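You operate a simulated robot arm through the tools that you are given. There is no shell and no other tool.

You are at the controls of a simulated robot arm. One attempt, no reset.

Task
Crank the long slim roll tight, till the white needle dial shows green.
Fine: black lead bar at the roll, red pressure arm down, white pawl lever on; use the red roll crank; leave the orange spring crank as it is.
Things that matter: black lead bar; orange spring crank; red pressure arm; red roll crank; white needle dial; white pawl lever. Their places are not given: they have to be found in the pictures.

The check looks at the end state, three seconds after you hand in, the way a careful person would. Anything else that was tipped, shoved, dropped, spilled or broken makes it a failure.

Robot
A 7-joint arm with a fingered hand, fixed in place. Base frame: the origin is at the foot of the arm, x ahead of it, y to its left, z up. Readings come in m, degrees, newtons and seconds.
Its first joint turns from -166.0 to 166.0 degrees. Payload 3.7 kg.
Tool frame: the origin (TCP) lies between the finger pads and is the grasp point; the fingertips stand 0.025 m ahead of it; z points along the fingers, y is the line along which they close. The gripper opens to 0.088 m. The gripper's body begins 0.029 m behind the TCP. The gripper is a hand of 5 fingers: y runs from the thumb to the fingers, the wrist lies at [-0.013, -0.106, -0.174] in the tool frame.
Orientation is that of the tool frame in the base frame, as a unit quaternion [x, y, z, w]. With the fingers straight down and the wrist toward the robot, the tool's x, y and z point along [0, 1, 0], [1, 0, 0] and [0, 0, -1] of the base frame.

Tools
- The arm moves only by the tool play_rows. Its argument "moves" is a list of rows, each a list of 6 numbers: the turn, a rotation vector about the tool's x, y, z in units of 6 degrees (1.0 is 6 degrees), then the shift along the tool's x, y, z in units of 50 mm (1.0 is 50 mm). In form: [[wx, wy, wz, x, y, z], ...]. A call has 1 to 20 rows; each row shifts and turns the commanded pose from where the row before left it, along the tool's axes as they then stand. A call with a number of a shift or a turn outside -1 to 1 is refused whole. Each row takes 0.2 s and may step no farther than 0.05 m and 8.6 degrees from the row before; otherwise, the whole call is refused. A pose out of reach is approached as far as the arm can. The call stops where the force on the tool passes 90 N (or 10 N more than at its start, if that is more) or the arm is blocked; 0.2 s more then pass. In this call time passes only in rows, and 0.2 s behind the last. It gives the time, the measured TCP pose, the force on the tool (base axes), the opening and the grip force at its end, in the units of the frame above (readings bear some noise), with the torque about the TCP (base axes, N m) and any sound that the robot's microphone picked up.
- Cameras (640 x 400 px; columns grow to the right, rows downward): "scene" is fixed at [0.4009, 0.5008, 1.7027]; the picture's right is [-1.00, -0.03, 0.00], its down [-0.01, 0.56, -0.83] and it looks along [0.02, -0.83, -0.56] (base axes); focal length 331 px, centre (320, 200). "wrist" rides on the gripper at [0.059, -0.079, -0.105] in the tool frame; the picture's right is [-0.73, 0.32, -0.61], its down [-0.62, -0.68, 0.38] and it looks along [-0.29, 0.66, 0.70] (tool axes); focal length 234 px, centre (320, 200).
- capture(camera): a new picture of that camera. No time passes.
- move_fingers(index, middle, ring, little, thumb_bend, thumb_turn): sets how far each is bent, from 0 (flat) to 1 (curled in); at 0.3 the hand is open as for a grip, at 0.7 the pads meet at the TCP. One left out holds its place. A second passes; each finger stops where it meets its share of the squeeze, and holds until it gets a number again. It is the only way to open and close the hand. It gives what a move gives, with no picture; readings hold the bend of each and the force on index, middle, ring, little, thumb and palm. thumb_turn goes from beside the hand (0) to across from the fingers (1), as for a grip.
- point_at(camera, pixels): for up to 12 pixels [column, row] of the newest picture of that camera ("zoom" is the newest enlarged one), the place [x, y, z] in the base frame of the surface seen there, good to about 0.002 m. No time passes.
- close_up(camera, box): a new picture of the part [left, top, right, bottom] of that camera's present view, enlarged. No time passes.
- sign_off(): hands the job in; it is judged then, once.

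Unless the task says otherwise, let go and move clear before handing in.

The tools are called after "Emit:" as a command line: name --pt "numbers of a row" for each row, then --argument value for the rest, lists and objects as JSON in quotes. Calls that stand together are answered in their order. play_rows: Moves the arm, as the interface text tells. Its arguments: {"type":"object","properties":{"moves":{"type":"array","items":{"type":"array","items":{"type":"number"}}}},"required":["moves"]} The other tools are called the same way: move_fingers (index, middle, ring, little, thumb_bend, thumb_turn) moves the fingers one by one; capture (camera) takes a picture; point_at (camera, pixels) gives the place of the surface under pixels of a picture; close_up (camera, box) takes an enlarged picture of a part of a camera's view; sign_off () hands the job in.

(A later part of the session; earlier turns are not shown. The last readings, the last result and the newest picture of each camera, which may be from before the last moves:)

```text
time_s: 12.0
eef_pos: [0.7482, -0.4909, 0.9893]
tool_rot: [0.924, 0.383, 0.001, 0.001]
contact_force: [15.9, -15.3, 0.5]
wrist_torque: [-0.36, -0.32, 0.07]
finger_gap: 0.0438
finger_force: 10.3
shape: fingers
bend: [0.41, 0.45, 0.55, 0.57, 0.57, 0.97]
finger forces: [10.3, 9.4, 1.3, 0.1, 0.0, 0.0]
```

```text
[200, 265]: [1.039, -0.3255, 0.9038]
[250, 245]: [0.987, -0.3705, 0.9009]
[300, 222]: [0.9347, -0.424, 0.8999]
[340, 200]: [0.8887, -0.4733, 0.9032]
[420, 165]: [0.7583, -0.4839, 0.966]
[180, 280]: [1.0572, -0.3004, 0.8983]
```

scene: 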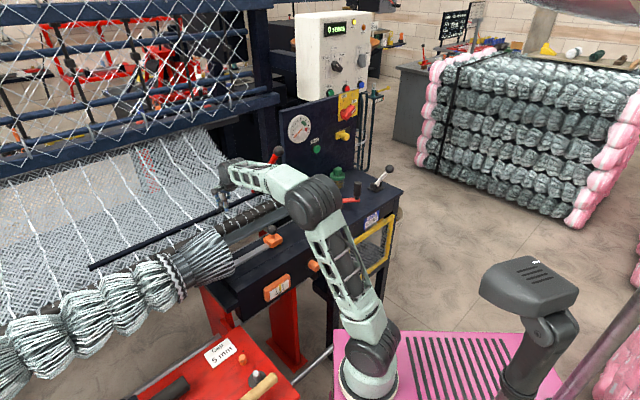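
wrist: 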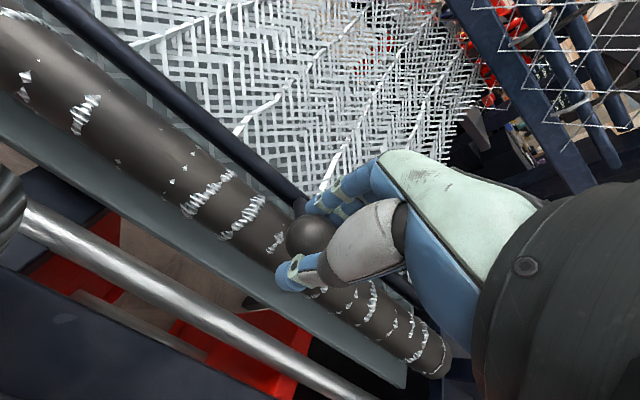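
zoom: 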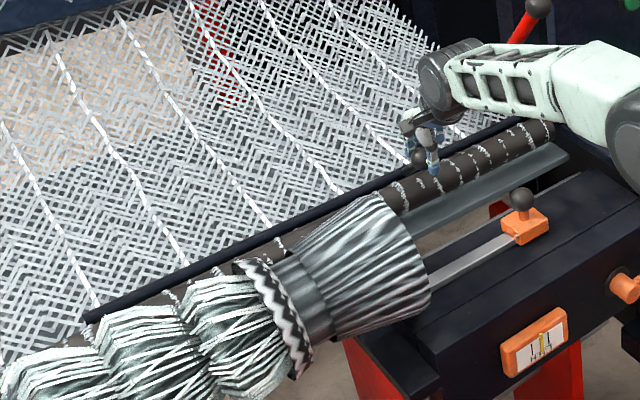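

At 22 N the bar does not move further, so it is at its stop by the roll. I'll ease back, open the hand and lift away.

Emit:
play_rows --pt "0 0 0 0 0.15 0" --pt "0 0 0 0 0.15 0"

Emit:
move_fingers --index 0.3 --middle 0.3 --ring 0.3 --little 0.3 --thumb_bend 0.3

Emit:
close_up --camera "wrist" --box '[160, 100, 480, 380]'

Emit:
close_up --camera "scene" --box '[60, 150, 320, 310]'

Emit:
point_at --camera "zoom" --pixels '[[200, 265], [250, 245], [300, 222], [340, 200], [420, 165], [180, 280]]'

```text
time_s: 12.6
eef_pos: [0.7582, -0.4995, 0.9879]
tool_rot: [0.924, 0.383, -0.001, -0.001]
contact_force: [4.4, -3.4, 0.7]
wrist_torque: [-0.09, -0.14, 0.01]
finger_gap: 0.0323
finger_force: 3.2
shape: fingers
bend: [0.52, 0.53, 0.57, 0.57, 0.57, 0.97]
finger forces: [3.0, 3.1, 0.0, 0.1, 0.0, 0.0]
```

```text
time_s: 13.6
eef_pos: [0.7565, -0.5003, 0.9882]
tool_rot: [0.924, 0.383, 0.0, 0.001]
contact_force: [-0.6, 0.9, 0.1]
wrist_torque: [-0.03, 0.01, 0.01]
finger_gap: 0.0845
finger_force: 0.1
shape: fingers
bend: [0.3, 0.3, 0.3, 0.3, 0.3, 0.97]
finger forces: [0.1, 0.0, 0.0, 0.0, 0.1, 0.1]
```

```text
1.43 times, centred on (320, 240) of wrist
```

zoom: 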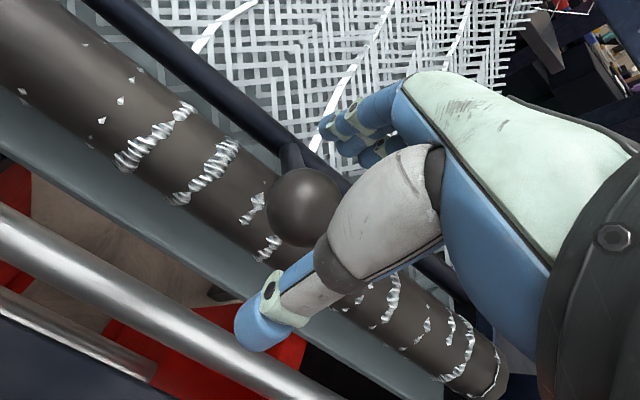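

```text
2.46 times, centred on (190, 230) of scene
```

zoom: 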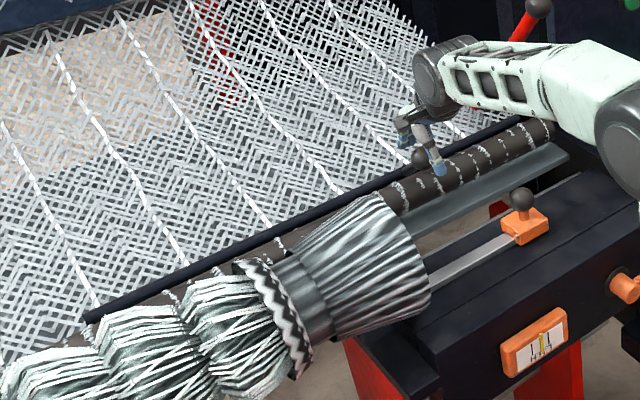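

```text
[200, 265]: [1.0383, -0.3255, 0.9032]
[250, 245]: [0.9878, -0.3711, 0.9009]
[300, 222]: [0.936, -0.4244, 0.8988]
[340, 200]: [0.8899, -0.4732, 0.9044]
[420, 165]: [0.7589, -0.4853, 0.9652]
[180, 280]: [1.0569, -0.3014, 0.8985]
```

The bar stayed at the roll after release. I'll lift clear, and measure the panel edge next to the red arm before going to it.

Emit:
play_rows --pt "0 0 0 0 0 -0.5" --pt "0 0 0 0 0 -0.8" --pt "0 0 0 0 0 -0.9" --pt "0 0 0 0 0 -0.9" --pt "0 0 0 0 0 -0.9" --pt "0 0 0 0 0 -0.9" --pt "0 0 0 0 0 -0.6"

Emit:
capture --camera "scene"

Emit:
capture --camera "wrist"

Emit:
point_at --camera "scene" --pixels '[[284, 115], [290, 112], [287, 180], [288, 150], [281, 115], [352, 95], [278, 151], [262, 186], [355, 170], [325, 72], [298, 90]]'

```text
time_s: 15.2
eef_pos: [0.7585, -0.4981, 1.2653]
tool_rot: [0.924, 0.383, 0.0, 0.0]
contact_force: [0.2, -0.4, -0.7]
wrist_torque: [-0.01, 0.02, 0.02]
finger_gap: 0.0844
finger_force: 0.0
shape: fingers
bend: [0.3, 0.3, 0.3, 0.3, 0.3, 0.97]
finger forces: [0.0, 0.0, 0.0, 0.0, 0.1, 0.0]
```

```text
taken
```

scene: 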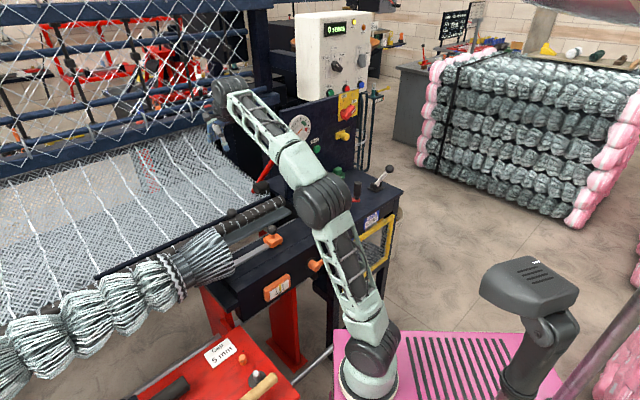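

```text
taken
```

wrist: 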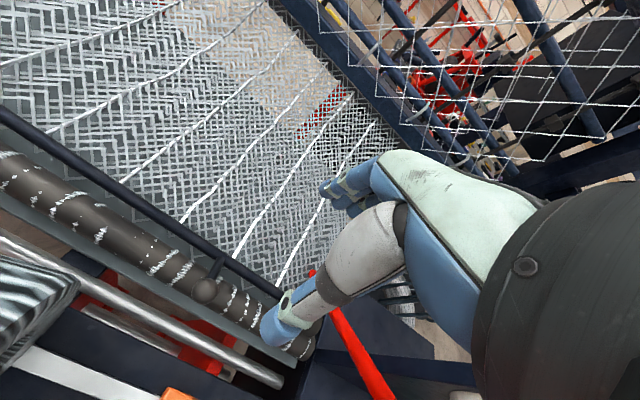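

```text
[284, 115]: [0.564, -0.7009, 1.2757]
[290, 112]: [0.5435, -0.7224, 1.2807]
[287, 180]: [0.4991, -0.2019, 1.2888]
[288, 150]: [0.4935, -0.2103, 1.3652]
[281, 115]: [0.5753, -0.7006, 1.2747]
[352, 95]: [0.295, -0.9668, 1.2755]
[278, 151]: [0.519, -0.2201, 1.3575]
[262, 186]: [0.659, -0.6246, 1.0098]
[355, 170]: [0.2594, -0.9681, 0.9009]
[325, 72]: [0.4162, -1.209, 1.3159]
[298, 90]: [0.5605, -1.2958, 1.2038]
```

The panel's left edge is at u≈-0.09, v≈-0.894, top z≈1.28, while the red knob centre is near (0.579,-0.598,1.18). I'll move to above the knob, keeping the hand in front of the panel.

Emit:
play_rows --pt "0 0 0 0 -0.6 -0.3" --pt "0 0 0 -0.3 -0.5 -0.4" --pt "0 0 0 -0.8 0 0" --pt "0 0 0 -0.8 0 0" --pt "0 0 0 -0.8 0 0" --pt "0 0 0 -0.8 0 0"

Emit:
capture --camera "wrist"

Emit:
capture --camera "scene"

```text
time_s: 16.6
eef_pos: [0.5927, -0.5841, 1.2996]
tool_rot: [0.924, 0.383, 0.0, 0.001]
contact_force: [0.2, 0.1, 0.7]
wrist_torque: [0.0, 0.01, 0.01]
finger_gap: 0.0845
finger_force: 0.1
shape: fingers
bend: [0.3, 0.3, 0.3, 0.3, 0.3, 0.97]
finger forces: [0.0, 0.0, 0.0, 0.0, 0.1, 0.0]
```

```text
taken
```

wrist: 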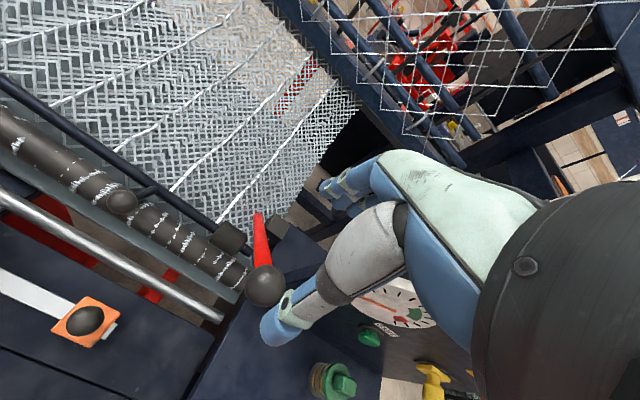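

```text
taken
```

scene: 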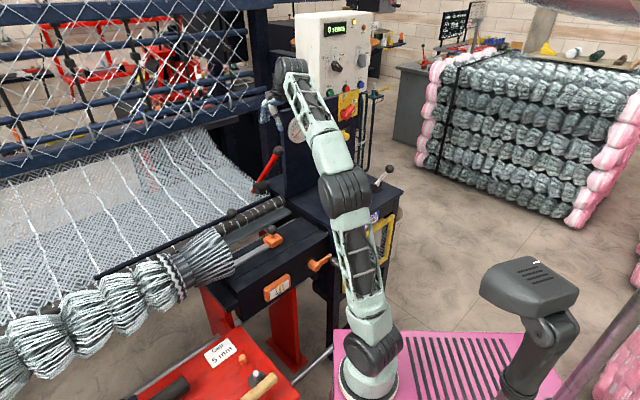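

The red arm's knob is now visible in the wrist view at (264,286). I'll measure it along with the arm and the hand clearances.

Emit:
point_at --camera "wrist" --pixels '[[264, 285], [258, 292], [270, 280], [262, 240], [258, 220], [225, 238], [275, 325], [340, 195], [355, 210], [395, 300], [338, 380]]'

Emit:
close_up --camera "wrist" --box '[200, 180, 440, 380]'

```text
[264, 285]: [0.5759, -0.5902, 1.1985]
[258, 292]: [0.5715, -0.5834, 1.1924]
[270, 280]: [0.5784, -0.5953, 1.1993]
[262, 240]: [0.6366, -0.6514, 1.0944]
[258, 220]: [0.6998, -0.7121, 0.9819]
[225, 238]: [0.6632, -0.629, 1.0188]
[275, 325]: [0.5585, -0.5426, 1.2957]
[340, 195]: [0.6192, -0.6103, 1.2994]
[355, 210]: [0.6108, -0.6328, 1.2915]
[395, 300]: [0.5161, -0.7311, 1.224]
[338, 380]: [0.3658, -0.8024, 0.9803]
```

```text
2.00 times, centred on (320, 280) of wrist
```

zoom: 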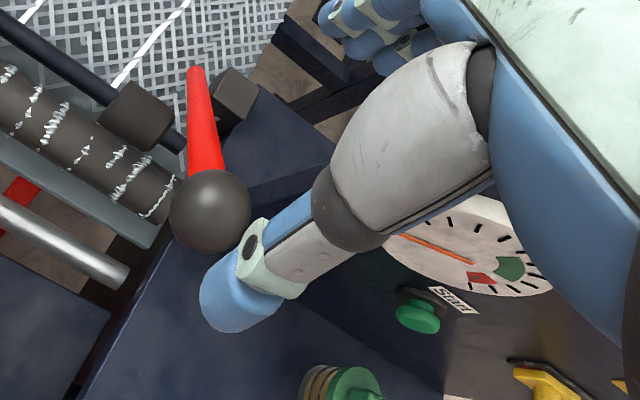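

The knob centre is about (0.576,-0.599,1.181). I'll shift slightly in -x of the tool and lower over the knob.

Emit:
play_rows --pt "0 0 0 -0.26 -0.1 0" --pt "0 0 0 0 0 0.5" --pt "0 0 0 0 0 0.5" --pt "0 0 0 0 0 0.5" --pt "0 0 0 0 0 0.55"

Emit:
close_up --camera "wrist" --box '[200, 140, 440, 380]'

Emit:
close_up --camera "scene" --box '[220, 60, 380, 200]'

```text
time_s: 17.8
eef_pos: [0.5822, -0.591, 1.1966]
tool_rot: [0.924, 0.383, 0.001, 0.001]
contact_force: [-0.8, -0.4, 0.4]
wrist_torque: [0.0, 0.05, 0.0]
finger_gap: 0.0844
finger_force: 0.0
shape: fingers
bend: [0.3, 0.3, 0.3, 0.3, 0.3, 0.97]
finger forces: [0.0, 0.0, 0.0, 0.0, 0.0, 0.0]
```

```text
1.67 times, centred on (320, 260) of wrist
```

zoom: 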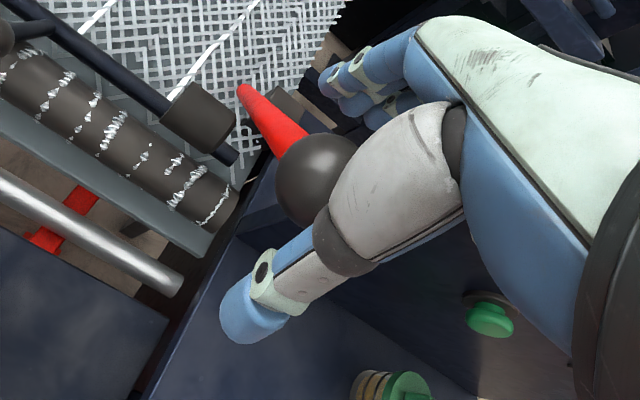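

```text
2.86 times, centred on (300, 130) of scene
```

zoom: 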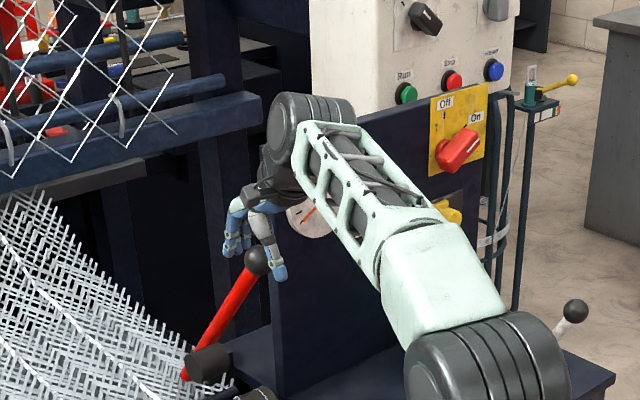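

The knob is between thumb and fingers, no contact yet. I'll close gently.

Emit:
move_fingers --index 0.6 --middle 0.6 --ring 0.6 --little 0.6 --thumb_bend 0.6

Emit:
close_up --camera "wrist" --box '[200, 140, 440, 380]'

```text
time_s: 18.8
eef_pos: [0.5817, -0.5901, 1.1955]
tool_rot: [0.924, 0.383, 0.0, 0.0]
contact_force: [3.2, -2.4, -3.4]
wrist_torque: [-0.01, -0.07, 0.06]
finger_gap: 0.0262
finger_force: 4.4
shape: fingers
bend: [0.58, 0.55, 0.58, 0.6, 0.57, 0.97]
finger forces: [1.5, 3.3, 1.0, 0.0, 2.1, 0.1]
```

```text
1.67 times, centred on (320, 260) of wrist
```

zoom: 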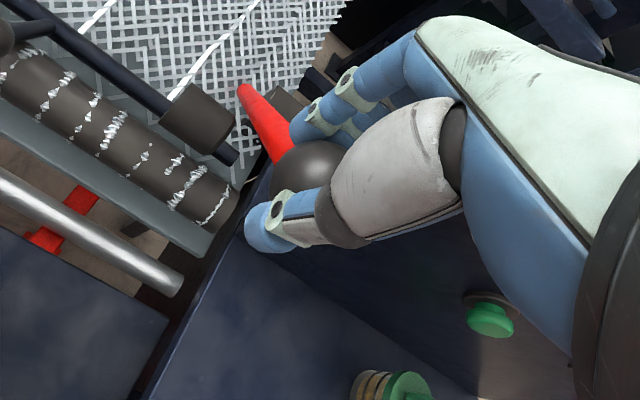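

Grip on the knob is light (about 2–3 N). I'll draw it along its arc, forward and down, three steps first.

Emit:
play_rows --pt "0 0 0 0 -0.286 0.232" --pt "0 0 0 0 -0.274 0.248" --pt "0 0 0 0 -0.26 0.26"

Emit:
close_up --camera "wrist" --box '[160, 100, 480, 380]'

Emit:
close_up --camera "scene" --box '[220, 80, 380, 220]'

```text
time_s: 19.6
eef_pos: [0.5533, -0.5607, 1.1594]
tool_rot: [0.924, 0.383, 0.001, 0.0]
contact_force: [2.2, -2.3, -1.5]
wrist_torque: [-0.09, -0.09, 0.01]
finger_gap: 0.0254
finger_force: 3.8
shape: fingers
bend: [0.58, 0.55, 0.59, 0.6, 0.57, 0.97]
finger forces: [0.8, 4.3, 0.8, 0.0, 2.2, 0.1]
```

```text
1.43 times, centred on (320, 240) of wrist
```

zoom: 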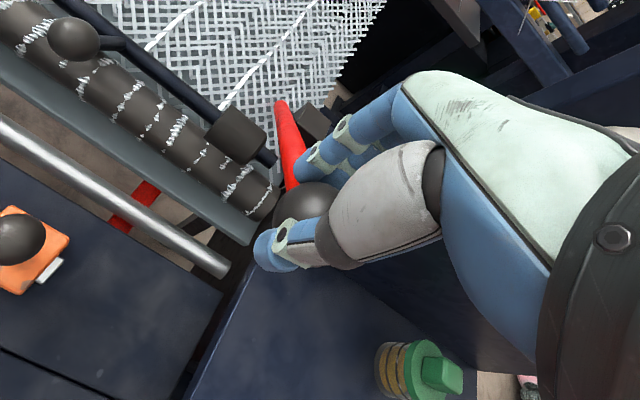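

```text
2.86 times, centred on (300, 150) of scene
```

zoom: 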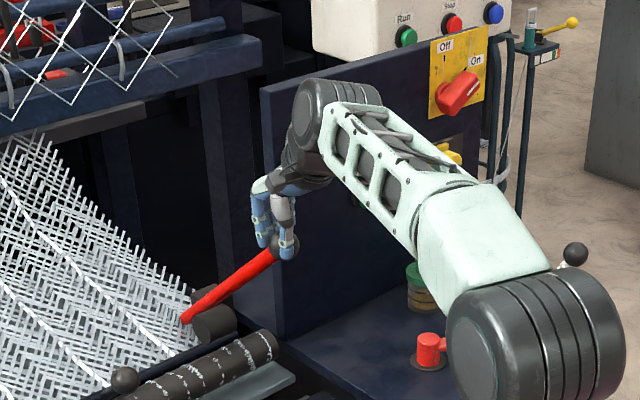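

The red arm follows down easily. I'll continue three more steps along the arc.

Emit:
play_rows --pt "0 0 0 0 -0.248 0.274" --pt "0 0 0 0 -0.232 0.286" --pt "0 0 0 0 -0.216 0.298"

Emit:
close_up --camera "wrist" --box '[160, 100, 480, 380]'

Emit:
close_up --camera "scene" --box '[220, 100, 380, 240]'

```text
time_s: 20.4
eef_pos: [0.5279, -0.5362, 1.1159]
tool_rot: [0.924, 0.383, 0.0, 0.001]
contact_force: [3.3, -0.5, -0.9]
wrist_torque: [-0.01, -0.11, 0.0]
finger_gap: 0.0238
finger_force: 2.3
shape: fingers
bend: [0.59, 0.56, 0.59, 0.6, 0.58, 0.97]
finger forces: [0.7, 3.4, 0.1, 0.1, 1.7, 0.0]
```

```text
1.43 times, centred on (320, 240) of wrist
```

zoom: 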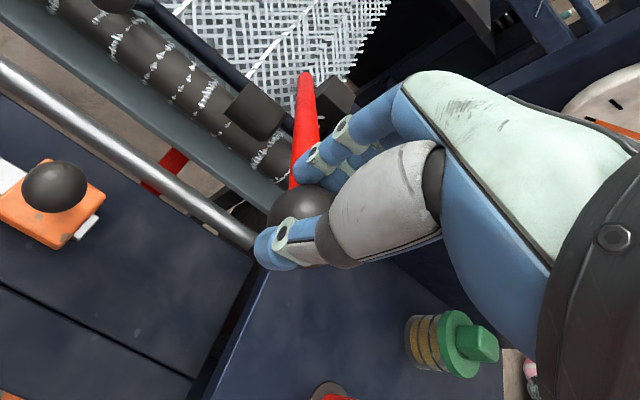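

```text
2.86 times, centred on (300, 170) of scene
```

zoom: 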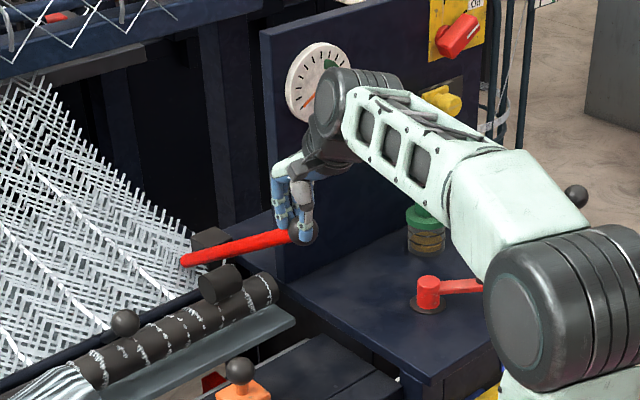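

The presser is close to the roll now. I'll continue in single steps, watching the force.

Emit:
play_rows --pt "0 0 0 0 -0.2 0.31" --pt "0 0 0 0 -0.092 0.159"

Emit:
close_up --camera "scene" --box '[220, 100, 380, 240]'

```text
time_s: 21.0
eef_pos: [0.5175, -0.5253, 1.0919]
tool_rot: [0.924, 0.382, 0.0, 0.001]
contact_force: [2.5, -2.3, -0.7]
wrist_torque: [0.0, -0.08, 0.08]
finger_gap: 0.0227
finger_force: 1.4
shape: fingers
bend: [0.59, 0.56, 0.6, 0.6, 0.59, 0.97]
finger forces: [0.6, 2.9, 0.0, 0.1, 0.8, 0.1]
```

```text
2.86 times, centred on (300, 170) of scene
```

zoom: 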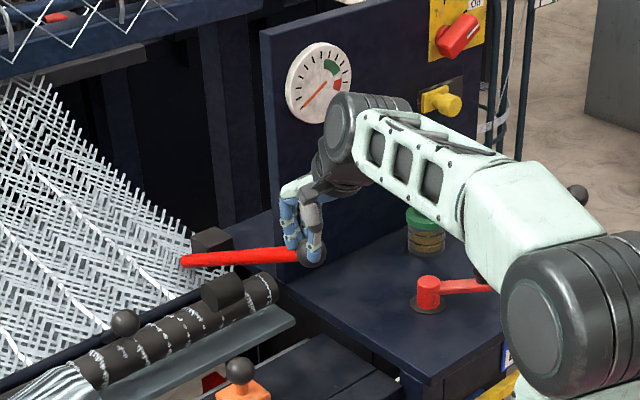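

The arm keeps going down with low force. Two more small steps.

Emit:
play_rows --pt "0 0 0 0 -0.09 0.16" --pt "0 0 0 0 -0.168 0.33"

Emit:
close_up --camera "scene" --box '[220, 100, 380, 240]'

Emit:
close_up --camera "wrist" --box '[160, 100, 480, 380]'

```text
time_s: 21.6
eef_pos: [0.5082, -0.5155, 1.0681]
tool_rot: [0.924, 0.382, -0.001, 0.0]
contact_force: [2.9, -2.0, -0.6]
wrist_torque: [-0.06, -0.04, 0.06]
finger_gap: 0.0217
finger_force: 1.7
shape: fingers
bend: [0.59, 0.56, 0.6, 0.6, 0.59, 0.97]
finger forces: [0.3, 2.5, 0.0, 0.1, 0.2, 0.0]
```

```text
2.86 times, centred on (300, 170) of scene
```

zoom: 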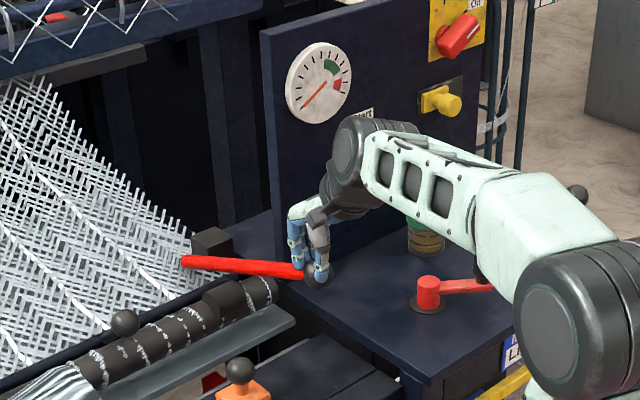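

```text
1.43 times, centred on (320, 240) of wrist
```

zoom: 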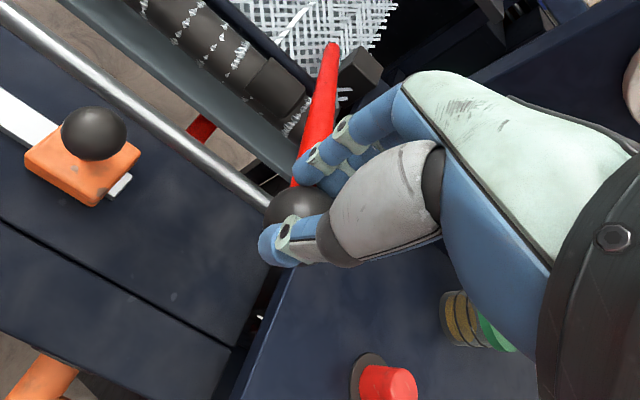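

The presser looks about at the roll; forces are still low. I'll continue a small step and check for a stop.

Emit:
play_rows --pt "0 0 0 0 -0.08 0.168" --pt "0 0 0 0 -0.07 0.168"

Emit:
close_up --camera "scene" --box '[200, 150, 310, 230]'

Emit:
close_up --camera "wrist" --box '[200, 80, 420, 300]'

```text
time_s: 22.2
eef_pos: [0.5024, -0.5109, 1.0513]
tool_rot: [0.924, 0.382, 0.0, 0.001]
contact_force: [0.4, -2.2, -0.8]
wrist_torque: [-0.07, -0.05, -0.02]
finger_gap: 0.0205
finger_force: 1.5
shape: fingers
bend: [0.6, 0.56, 0.6, 0.6, 0.6, 0.97]
finger forces: [0.1, 2.0, 0.0, 0.0, 0.0, 0.0]
```

```text
5.00 times, centred on (255, 190) of scene
```

zoom: 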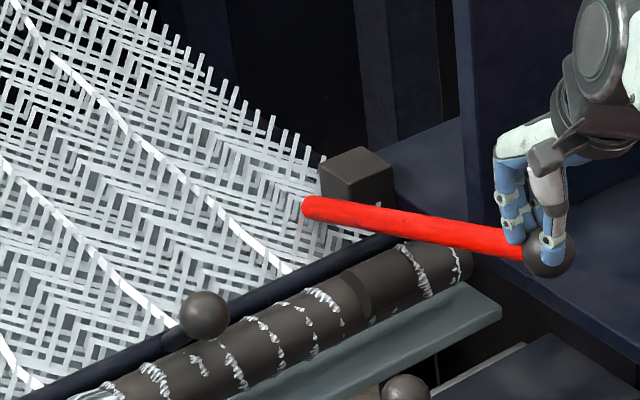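

```text
1.82 times, centred on (310, 190) of wrist
```

zoom: 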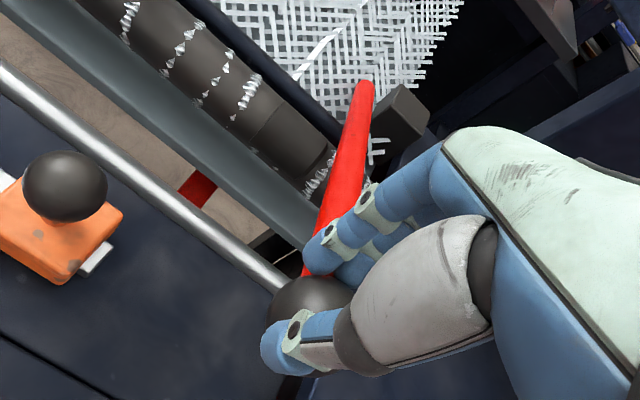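

The presser seems to rest on the roll; only the middle finger still bears. I'll measure the knob and arm to see the arm's angle.

Emit:
close_up --camera "scene" --box '[200, 150, 310, 230]'

Emit:
point_at --camera "zoom" --pixels '[[552, 262], [480, 235], [400, 223], [320, 208], [360, 290], [345, 300], [330, 310], [385, 280], [400, 290], [365, 175]]'

```text
5.00 times, centred on (255, 190) of scene
```

zoom: 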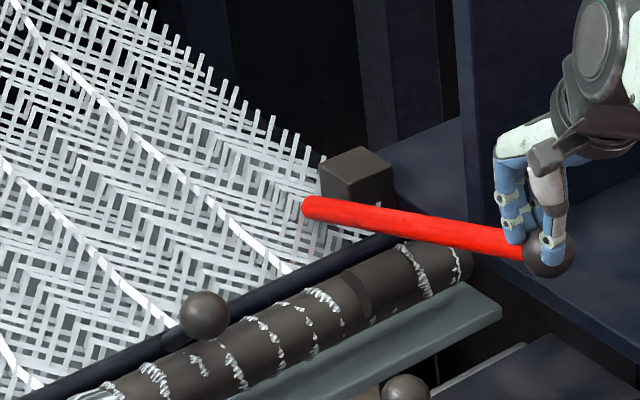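

```text
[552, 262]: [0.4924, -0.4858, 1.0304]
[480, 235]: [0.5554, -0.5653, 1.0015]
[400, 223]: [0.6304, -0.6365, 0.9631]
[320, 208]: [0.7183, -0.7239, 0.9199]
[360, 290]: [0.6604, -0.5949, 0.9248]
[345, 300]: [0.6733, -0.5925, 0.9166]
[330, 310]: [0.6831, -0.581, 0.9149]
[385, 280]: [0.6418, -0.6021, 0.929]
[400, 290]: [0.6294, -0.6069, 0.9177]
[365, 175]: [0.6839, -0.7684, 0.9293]
```

The arm is now about 20° above horizontal and the knob has slid to the fingertips (about 3 cm below the TCP). I'll reopen, lower onto the knob and regrip for the final push down.

Emit:
move_fingers --index 0.3 --middle 0.3 --ring 0.3 --little 0.3 --thumb_bend 0.3

Emit:
close_up --camera "scene" --box '[200, 150, 310, 230]'

Emit:
close_up --camera "wrist" --box '[180, 100, 440, 340]'

```text
time_s: 23.2
eef_pos: [0.5037, -0.5115, 1.0515]
tool_rot: [0.924, 0.383, 0.0, -0.001]
contact_force: [0.0, -0.1, 0.4]
wrist_torque: [0.02, -0.02, 0.01]
finger_gap: 0.0843
finger_force: 0.0
shape: fingers
bend: [0.3, 0.3, 0.3, 0.3, 0.3, 0.97]
finger forces: [0.1, 0.2, 0.0, 0.0, 0.0, 0.1]
```

```text
5.00 times, centred on (255, 190) of scene
```

zoom: 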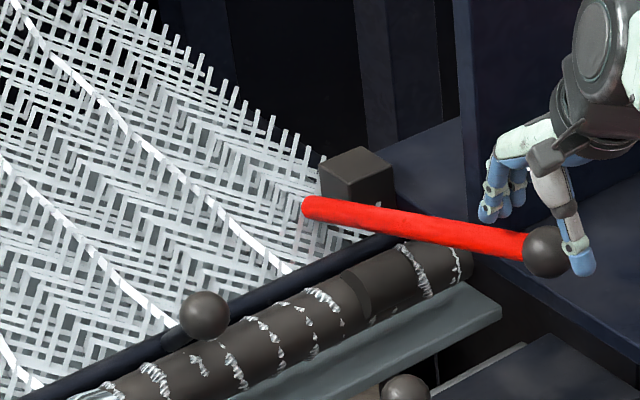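

```text
1.67 times, centred on (310, 220) of wrist
```

zoom: 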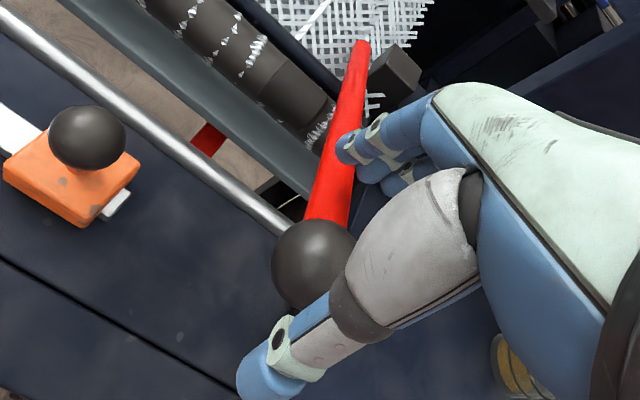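

The arm holds its place. I'll lower the hand 2 cm with the fingers above the red shaft just behind the knob, so they push it down, and check the force.

Emit:
play_rows --pt "0 0 0 0 -0.2 0" --pt "0 0 0 0 0 0.2" --pt "0 0 0 0 0 0.2"

Emit:
close_up --camera "scene" --box '[200, 150, 310, 230]'

Emit:
close_up --camera "wrist" --box '[180, 100, 440, 340]'

```text
time_s: 24.0
eef_pos: [0.4972, -0.5056, 1.0294]
tool_rot: [0.924, 0.383, 0.0, -0.001]
contact_force: [-0.8, -0.1, 1.5]
wrist_torque: [-0.06, -0.04, 0.02]
finger_gap: 0.0847
finger_force: 0.3
shape: fingers
bend: [0.3, 0.3, 0.3, 0.3, 0.3, 0.97]
finger forces: [0.1, 0.7, 0.0, 0.0, 0.0, 0.1]
```

```text
5.00 times, centred on (255, 190) of scene
```

zoom: 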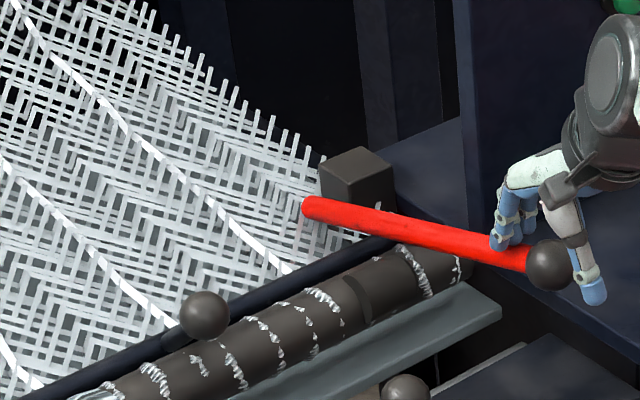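

```text
1.67 times, centred on (310, 220) of wrist
```

zoom: 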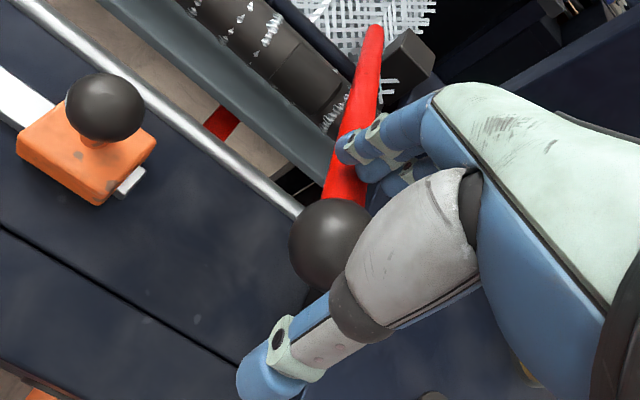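

The fingertips press on the red shaft and it moves down with ~1.5 N. I'll keep lowering in small steps.

Emit:
play_rows --pt "0 0 0 0 -0.05 0.2" --pt "0 0 0 0 -0.04 0.2" --pt "0 0 0 0 -0.03 0.2"

Emit:
close_up --camera "scene" --box '[200, 150, 310, 230]'

Emit:
close_up --camera "wrist" --box '[180, 100, 440, 340]'

```text
time_s: 24.8
eef_pos: [0.4917, -0.5005, 1.0034]
tool_rot: [0.924, 0.383, 0.002, 0.003]
contact_force: [-3.3, 3.0, 26.4]
wrist_torque: [-1.57, -1.16, -0.04]
finger_gap: 0.086
finger_force: 12.4
shape: fingers
bend: [0.29, 0.29, 0.29, 0.3, 0.3, 0.97]
finger forces: [1.8, 22.1, 1.6, 0.0, 0.1, 0.0]
```

```text
5.00 times, centred on (255, 190) of scene
```

zoom: 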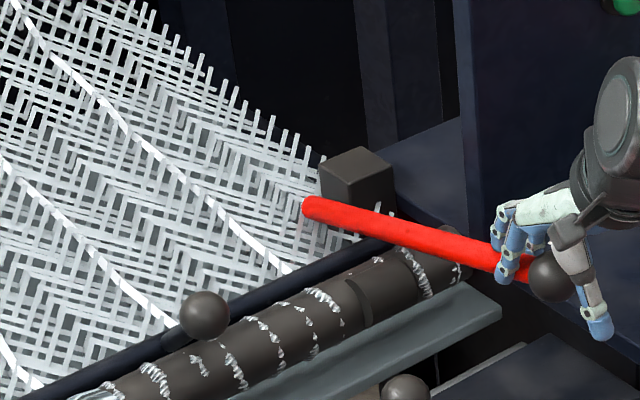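

```text
1.67 times, centred on (310, 220) of wrist
```

zoom: 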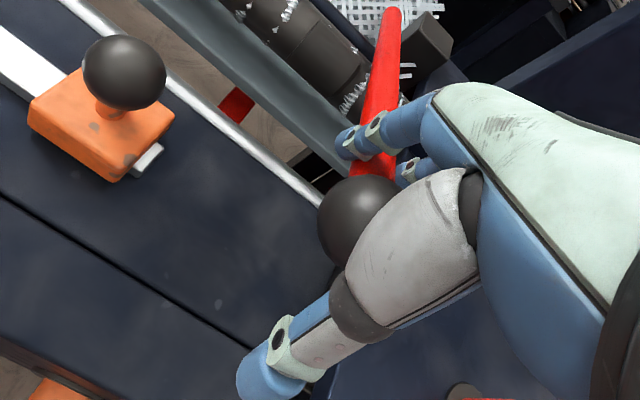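

The force jumped to 26 N, so the red arm has reached its stop. I'll lift off and check that it stays down.

Emit:
play_rows --pt "0 0 0 0 0 -0.2" --pt "0 0 0 0 0 -0.4" --pt "0 0 0 0 0 -0.6" --pt "0 0 0 0 0 -0.8" --pt "0 0 0 0 0 -0.8" --pt "0 0 0 0 0 -0.8"

Emit:
close_up --camera "scene" --box '[200, 150, 310, 230]'

Emit:
point_at --camera "zoom" --pixels '[[552, 275], [480, 250], [400, 228], [320, 208], [545, 270]]'

Emit:
capture --camera "scene"

```text
time_s: 26.2
eef_pos: [0.4921, -0.5003, 1.1808]
tool_rot: [0.924, 0.383, 0.0, -0.001]
contact_force: [0.5, -0.3, 0.1]
wrist_torque: [0.04, -0.02, -0.01]
finger_gap: 0.0848
finger_force: 0.1
shape: fingers
bend: [0.3, 0.3, 0.3, 0.3, 0.3, 0.97]
finger forces: [0.0, 0.0, 0.1, 0.0, 0.0, 0.0]
```

```text
5.00 times, centred on (255, 190) of scene
```

zoom: 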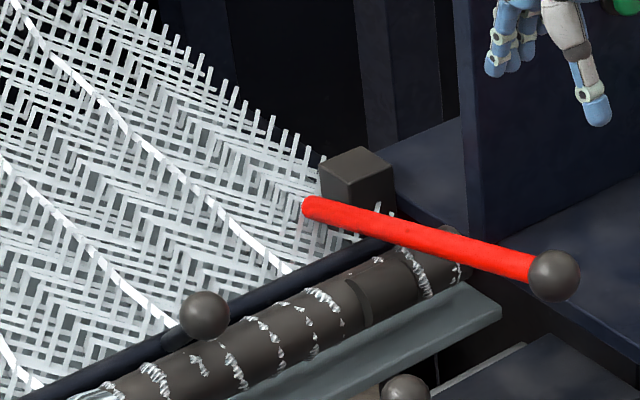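

```text
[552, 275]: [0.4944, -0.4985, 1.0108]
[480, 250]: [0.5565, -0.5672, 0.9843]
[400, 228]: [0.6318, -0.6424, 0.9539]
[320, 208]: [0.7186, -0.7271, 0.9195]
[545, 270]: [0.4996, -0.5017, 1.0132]
```

```text
taken
```

scene: 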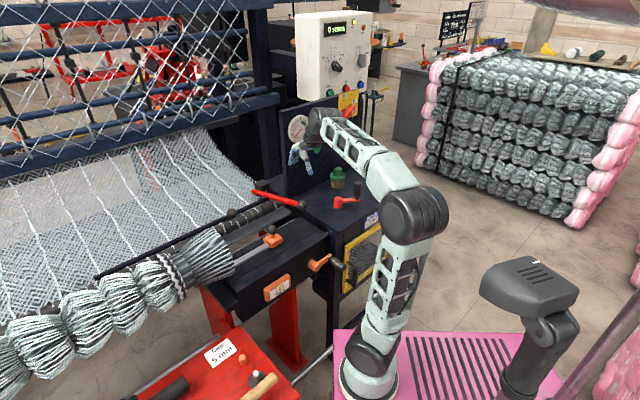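

The red arm stays down (shaft slope ~17°, knob at z≈1.0) and the bar has not moved. Next is the white pawl lever, whose knob is near (0.135,-0.755,1.027) and leans toward the operator. I'll move above it.

Emit:
play_rows --pt "0 0 0 -0.5 -0.1 -0.2" --pt "0 0 0 -0.9 -0.15 0" --pt "0 0 0 -0.9 -0.15 0" --pt "0 0 0 -0.9 -0.15 0" --pt "0 0 0 -0.9 -0.15 0" --pt "0 0 0 -0.9 -0.15 0" --pt "0 0 0 -0.9 -0.15 0" --pt "0 0 0 -0.9 -0.15 0" --pt "0 0 0 -0.8 -0.15 0"

Emit:
capture --camera "wrist"

Emit:
capture --camera "scene"

```text
time_s: 28.2
eef_pos: [0.1779, -0.7242, 1.1904]
tool_rot: [0.924, 0.383, 0.001, 0.001]
contact_force: [0.2, 0.5, -0.4]
wrist_torque: [-0.04, -0.01, -0.03]
finger_gap: 0.0846
finger_force: 0.0
shape: fingers
bend: [0.3, 0.3, 0.3, 0.3, 0.3, 0.97]
finger forces: [0.0, 0.0, 0.1, 0.0, 0.0, 0.0]
```

```text
taken
```

wrist: 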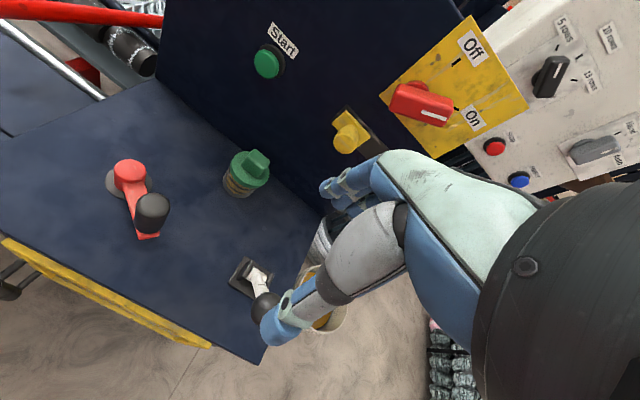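

```text
taken
```

scene: 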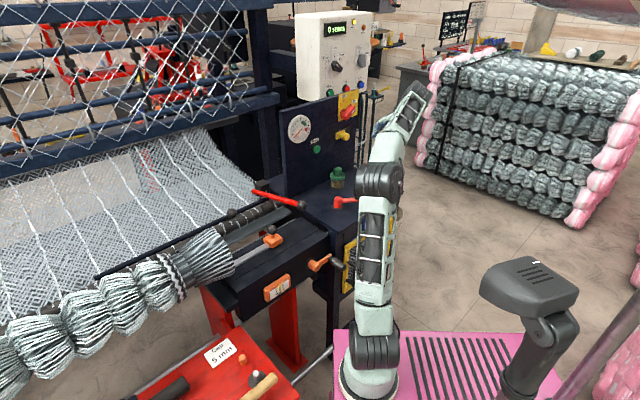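

The wrist view shows the lever base at (245,280) and its knob at (265,305), plus the crank at (130,175)–(152,212). I'll measure both precisely.

Emit:
close_up --camera "wrist" --box '[200, 220, 360, 360]'

Emit:
point_at --camera "wrist" --pixels '[[264, 304], [260, 283], [255, 272], [240, 280], [265, 265], [130, 172], [152, 208], [148, 235], [118, 165], [150, 203], [248, 160], [240, 180]]'

```text
2.86 times, centred on (280, 290) of wrist
```

zoom: 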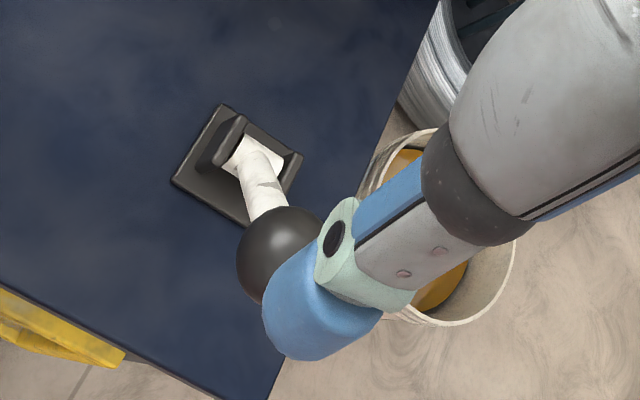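

```text
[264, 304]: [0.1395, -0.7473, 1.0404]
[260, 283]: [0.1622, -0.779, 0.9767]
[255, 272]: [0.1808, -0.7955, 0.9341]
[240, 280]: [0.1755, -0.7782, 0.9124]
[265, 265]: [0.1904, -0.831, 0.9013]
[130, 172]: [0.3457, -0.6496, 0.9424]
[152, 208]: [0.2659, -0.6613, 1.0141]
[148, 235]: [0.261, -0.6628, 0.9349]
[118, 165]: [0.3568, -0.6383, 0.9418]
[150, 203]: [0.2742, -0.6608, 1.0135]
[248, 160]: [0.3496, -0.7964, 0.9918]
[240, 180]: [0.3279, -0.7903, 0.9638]
```

The lever's knob centre is at about (0.137,-0.755,1.025) and its pivot is about 6 cm behind it. I'll move over the knob and lower around it.

Emit:
play_rows --pt "0 0 0 -0.88 -0.14 0.2" --pt "0 0 0 0 0 0.6" --pt "0 0 0 0 0 0.6" --pt "0 0 0 0 0 0.6" --pt "0 0 0 0 0 0.6" --pt "0 0 0 0 0 0.4"

Emit:
close_up --camera "wrist" --box '[160, 120, 480, 380]'

Emit:
close_up --camera "scene" --box '[300, 80, 460, 220]'

```text
time_s: 29.6
eef_pos: [0.1408, -0.7491, 1.0415]
tool_rot: [0.924, 0.383, 0.001, 0.0]
contact_force: [-0.3, 0.7, -0.7]
wrist_torque: [0.01, 0.01, 0.01]
finger_gap: 0.0848
finger_force: 0.0
shape: fingers
bend: [0.3, 0.3, 0.3, 0.3, 0.3, 0.97]
finger forces: [0.1, 0.0, 0.0, 0.1, 0.0, 0.0]
```

```text
1.54 times, centred on (320, 250) of wrist
```

zoom: 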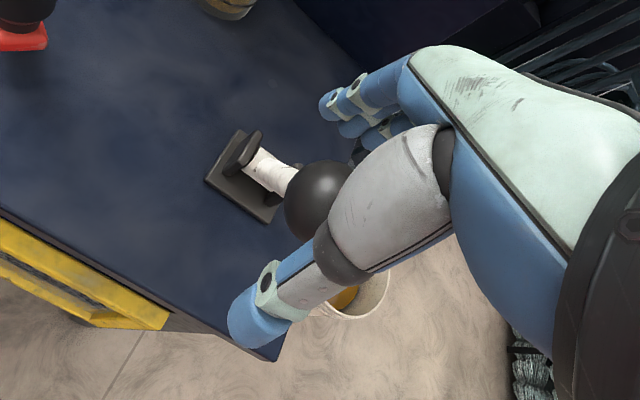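

```text
2.86 times, centred on (380, 150) of scene
```

zoom: 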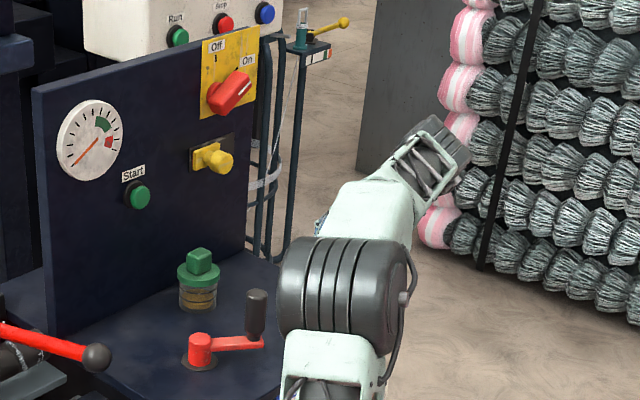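

The lever's knob sits between thumb and fingers. I'll close gently on it.

Emit:
move_fingers --index 0.58 --middle 0.58 --ring 0.58 --little 0.58 --thumb_bend 0.58

Emit:
close_up --camera "wrist" --box '[160, 120, 480, 380]'

```text
time_s: 30.6
eef_pos: [0.1413, -0.7493, 1.0388]
tool_rot: [0.924, 0.383, 0.001, 0.0]
contact_force: [0.4, -0.3, 0.0]
wrist_torque: [0.0, -0.02, 0.0]
finger_gap: 0.0268
finger_force: 0.1
shape: fingers
bend: [0.57, 0.56, 0.57, 0.57, 0.57, 0.97]
finger forces: [0.0, 1.0, 0.1, 0.0, 0.0, 0.0]
```

```text
1.54 times, centred on (320, 250) of wrist
```

zoom: 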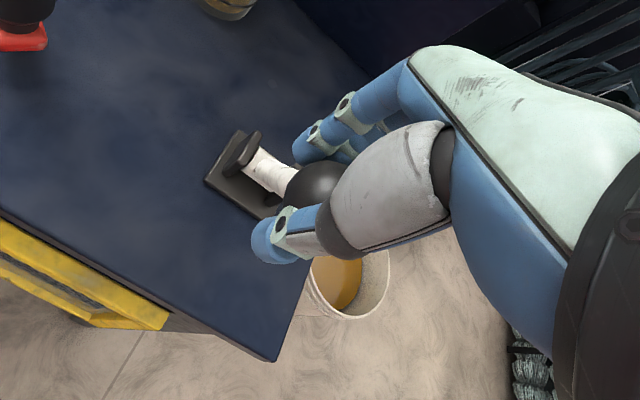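

The knob is loosely caged (middle finger 1 N). I'll swing the lever away from the operator along its arc, half way first.

Emit:
play_rows --pt "0 0 0 0 0.342 -0.12" --pt "0 0 0 0 0.36 -0.08" --pt "0 0 0 0 0.37 -0.03"

Emit:
close_up --camera "wrist" --box '[160, 120, 480, 380]'

```text
time_s: 31.4
eef_pos: [0.1792, -0.7881, 1.0523]
tool_rot: [0.924, 0.383, 0.0, -0.001]
contact_force: [-0.9, 2.5, 0.7]
wrist_torque: [0.04, 0.05, 0.0]
finger_gap: 0.0298
finger_force: 1.1
shape: fingers
bend: [0.57, 0.57, 0.57, 0.57, 0.54, 0.96]
finger forces: [0.0, 0.0, 0.0, 0.0, 2.9, 0.0]
```

```text
1.54 times, centred on (320, 250) of wrist
```

zoom: 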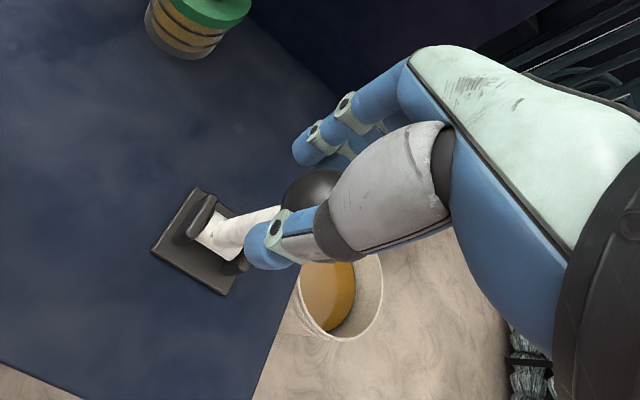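

The lever follows, thumb pushing with about 3 N. Now the second half of the arc.

Emit:
play_rows --pt "0 0 0 0 0.37 0.03" --pt "0 0 0 0 0.36 0.086" --pt "0 0 0 0 0.3 0.12"

Emit:
close_up --camera "wrist" --box '[160, 120, 480, 380]'

```text
time_s: 32.2
eef_pos: [0.2168, -0.8231, 1.0405]
tool_rot: [0.924, 0.382, 0.0, 0.0]
contact_force: [-0.4, 1.5, 0.5]
wrist_torque: [0.01, -0.03, -0.02]
finger_gap: 0.0278
finger_force: 0.8
shape: fingers
bend: [0.57, 0.57, 0.57, 0.57, 0.56, 0.97]
finger forces: [0.0, 0.0, 0.0, 0.1, 1.3, 0.1]
```

```text
1.54 times, centred on (320, 250) of wrist
```

zoom: 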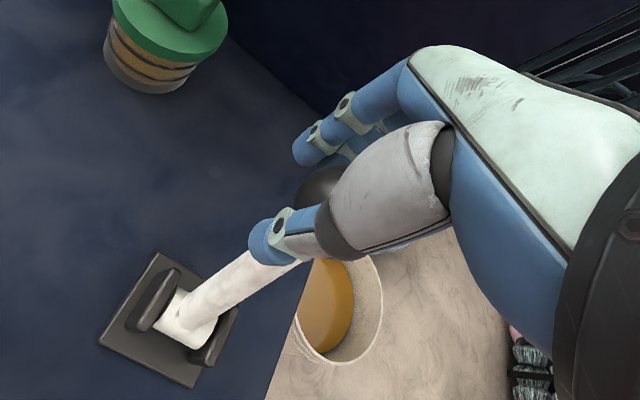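

The lever leans the other way now with little resistance. I'll continue in small steps to find its stop.

Emit:
play_rows --pt "0 0 0 0 0.16 0.09" --pt "0 0 0 0 0.16 0.1"

Emit:
close_up --camera "wrist" --box '[160, 120, 480, 380]'

```text
time_s: 32.8
eef_pos: [0.2291, -0.8344, 1.0299]
tool_rot: [0.924, 0.382, 0.001, 0.001]
contact_force: [-0.8, 0.8, 1.2]
wrist_torque: [0.03, 0.04, 0.0]
finger_gap: 0.0279
finger_force: 0.9
shape: fingers
bend: [0.57, 0.57, 0.57, 0.57, 0.56, 0.97]
finger forces: [0.1, 0.1, 0.0, 0.1, 1.4, 0.1]
```

```text
1.54 times, centred on (320, 250) of wrist
```

zoom: 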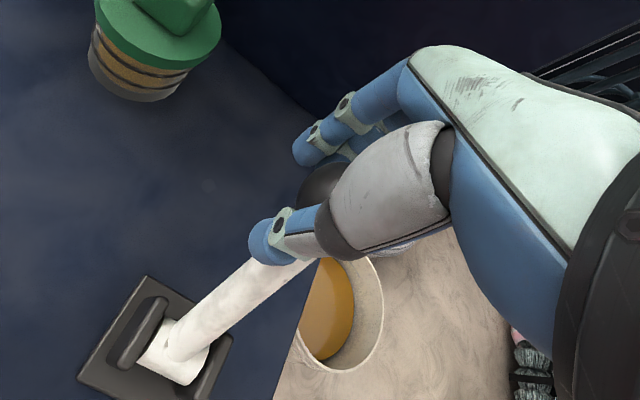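

Still moving freely at about 1.4 N. I'll go on in small steps.

Emit:
play_rows --pt "0 0 0 0 0.14 0.12" --pt "0 0 0 0 0.14 0.12"

Emit:
close_up --camera "wrist" --box '[160, 120, 480, 380]'

Emit:
point_at --camera "zoom" --pixels '[[190, 340], [230, 300], [250, 280], [320, 180], [130, 330]]'

```text
time_s: 33.4
eef_pos: [0.2365, -0.8442, 1.0208]
tool_rot: [0.924, 0.383, 0.001, 0.001]
contact_force: [-3.9, 11.0, 8.9]
wrist_torque: [0.1, 0.16, -0.1]
finger_gap: 0.0356
finger_force: 5.4
shape: fingers
bend: [0.57, 0.57, 0.57, 0.57, 0.53, 0.95]
finger forces: [0.0, 0.1, 0.0, 0.0, 11.1, 0.0]
```

```text
1.54 times, centred on (320, 250) of wrist
```

zoom: 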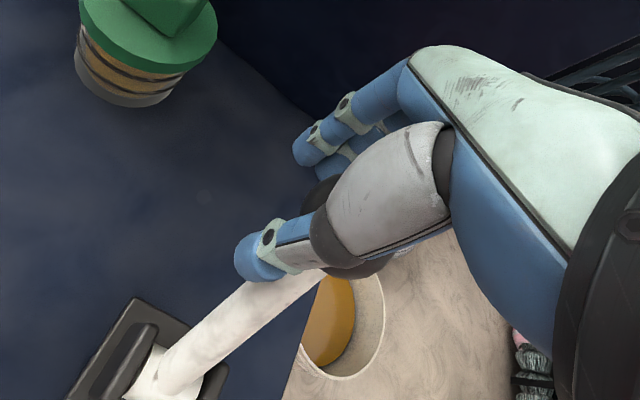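

```text
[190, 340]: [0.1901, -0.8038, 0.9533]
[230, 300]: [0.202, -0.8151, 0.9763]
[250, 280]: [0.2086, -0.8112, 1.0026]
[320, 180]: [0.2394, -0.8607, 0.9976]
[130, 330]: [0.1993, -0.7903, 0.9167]
```

Force rose to about 14 N, so the lever reached its stop on the far side. I'll back off, open and lift, then look.

Emit:
play_rows --pt "0 0 0 0 -0.12 -0.05"

Emit:
move_fingers --index 0.3 --middle 0.3 --ring 0.3 --little 0.3 --thumb_bend 0.3

Emit:
play_rows --pt "0 0 0 0 0 -0.5" --pt "0 0 0 0 0 -0.7" --pt "0 0 0 0 0 -0.8" --pt "0 0 0 0 0 -0.8" --pt "0 0 0 0 0 -0.6"

Emit:
capture --camera "wrist"

Emit:
capture --camera "scene"

```text
time_s: 33.8
eef_pos: [0.2344, -0.841, 1.0215]
tool_rot: [0.924, 0.382, 0.0, 0.0]
contact_force: [-0.6, 4.9, 1.1]
wrist_torque: [0.01, 0.01, -0.05]
finger_gap: 0.0306
finger_force: 2.6
shape: fingers
bend: [0.57, 0.57, 0.57, 0.57, 0.55, 0.95]
finger forces: [0.1, 0.0, 0.1, 0.0, 4.6, 0.0]
```

```text
time_s: 34.8
eef_pos: [0.2338, -0.8409, 1.0223]
tool_rot: [0.924, 0.382, 0.0, -0.001]
contact_force: [0.0, -0.3, -0.7]
wrist_torque: [-0.02, 0.0, 0.02]
finger_gap: 0.0844
finger_force: 0.0
shape: fingers
bend: [0.3, 0.3, 0.3, 0.3, 0.3, 0.97]
finger forces: [0.1, 0.1, 0.0, 0.0, 0.0, 0.1]
```

```text
time_s: 36.0
eef_pos: [0.2346, -0.8272, 1.1778]
tool_rot: [0.924, 0.382, 0.003, -0.001]
contact_force: [-0.2, -1.1, -1.2]
wrist_torque: [0.07, -0.01, 0.03]
finger_gap: 0.0845
finger_force: 0.2
shape: fingers
bend: [0.3, 0.3, 0.3, 0.3, 0.3, 0.97]
finger forces: [0.0, 0.0, 0.1, 0.1, 0.0, 0.0]
out of reach, approached as far as the arm can: row 5
```

```text
taken
```

wrist: 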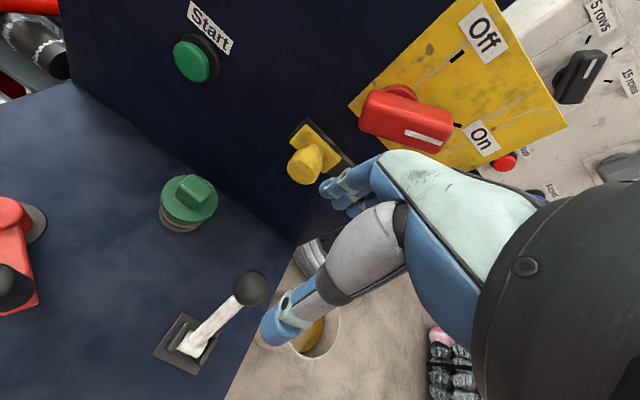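

```text
taken
```

scene: 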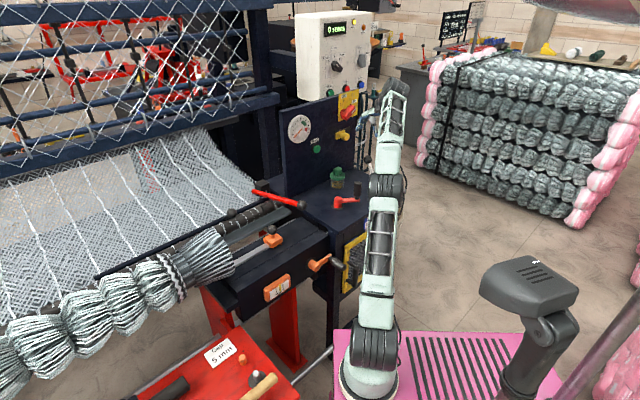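

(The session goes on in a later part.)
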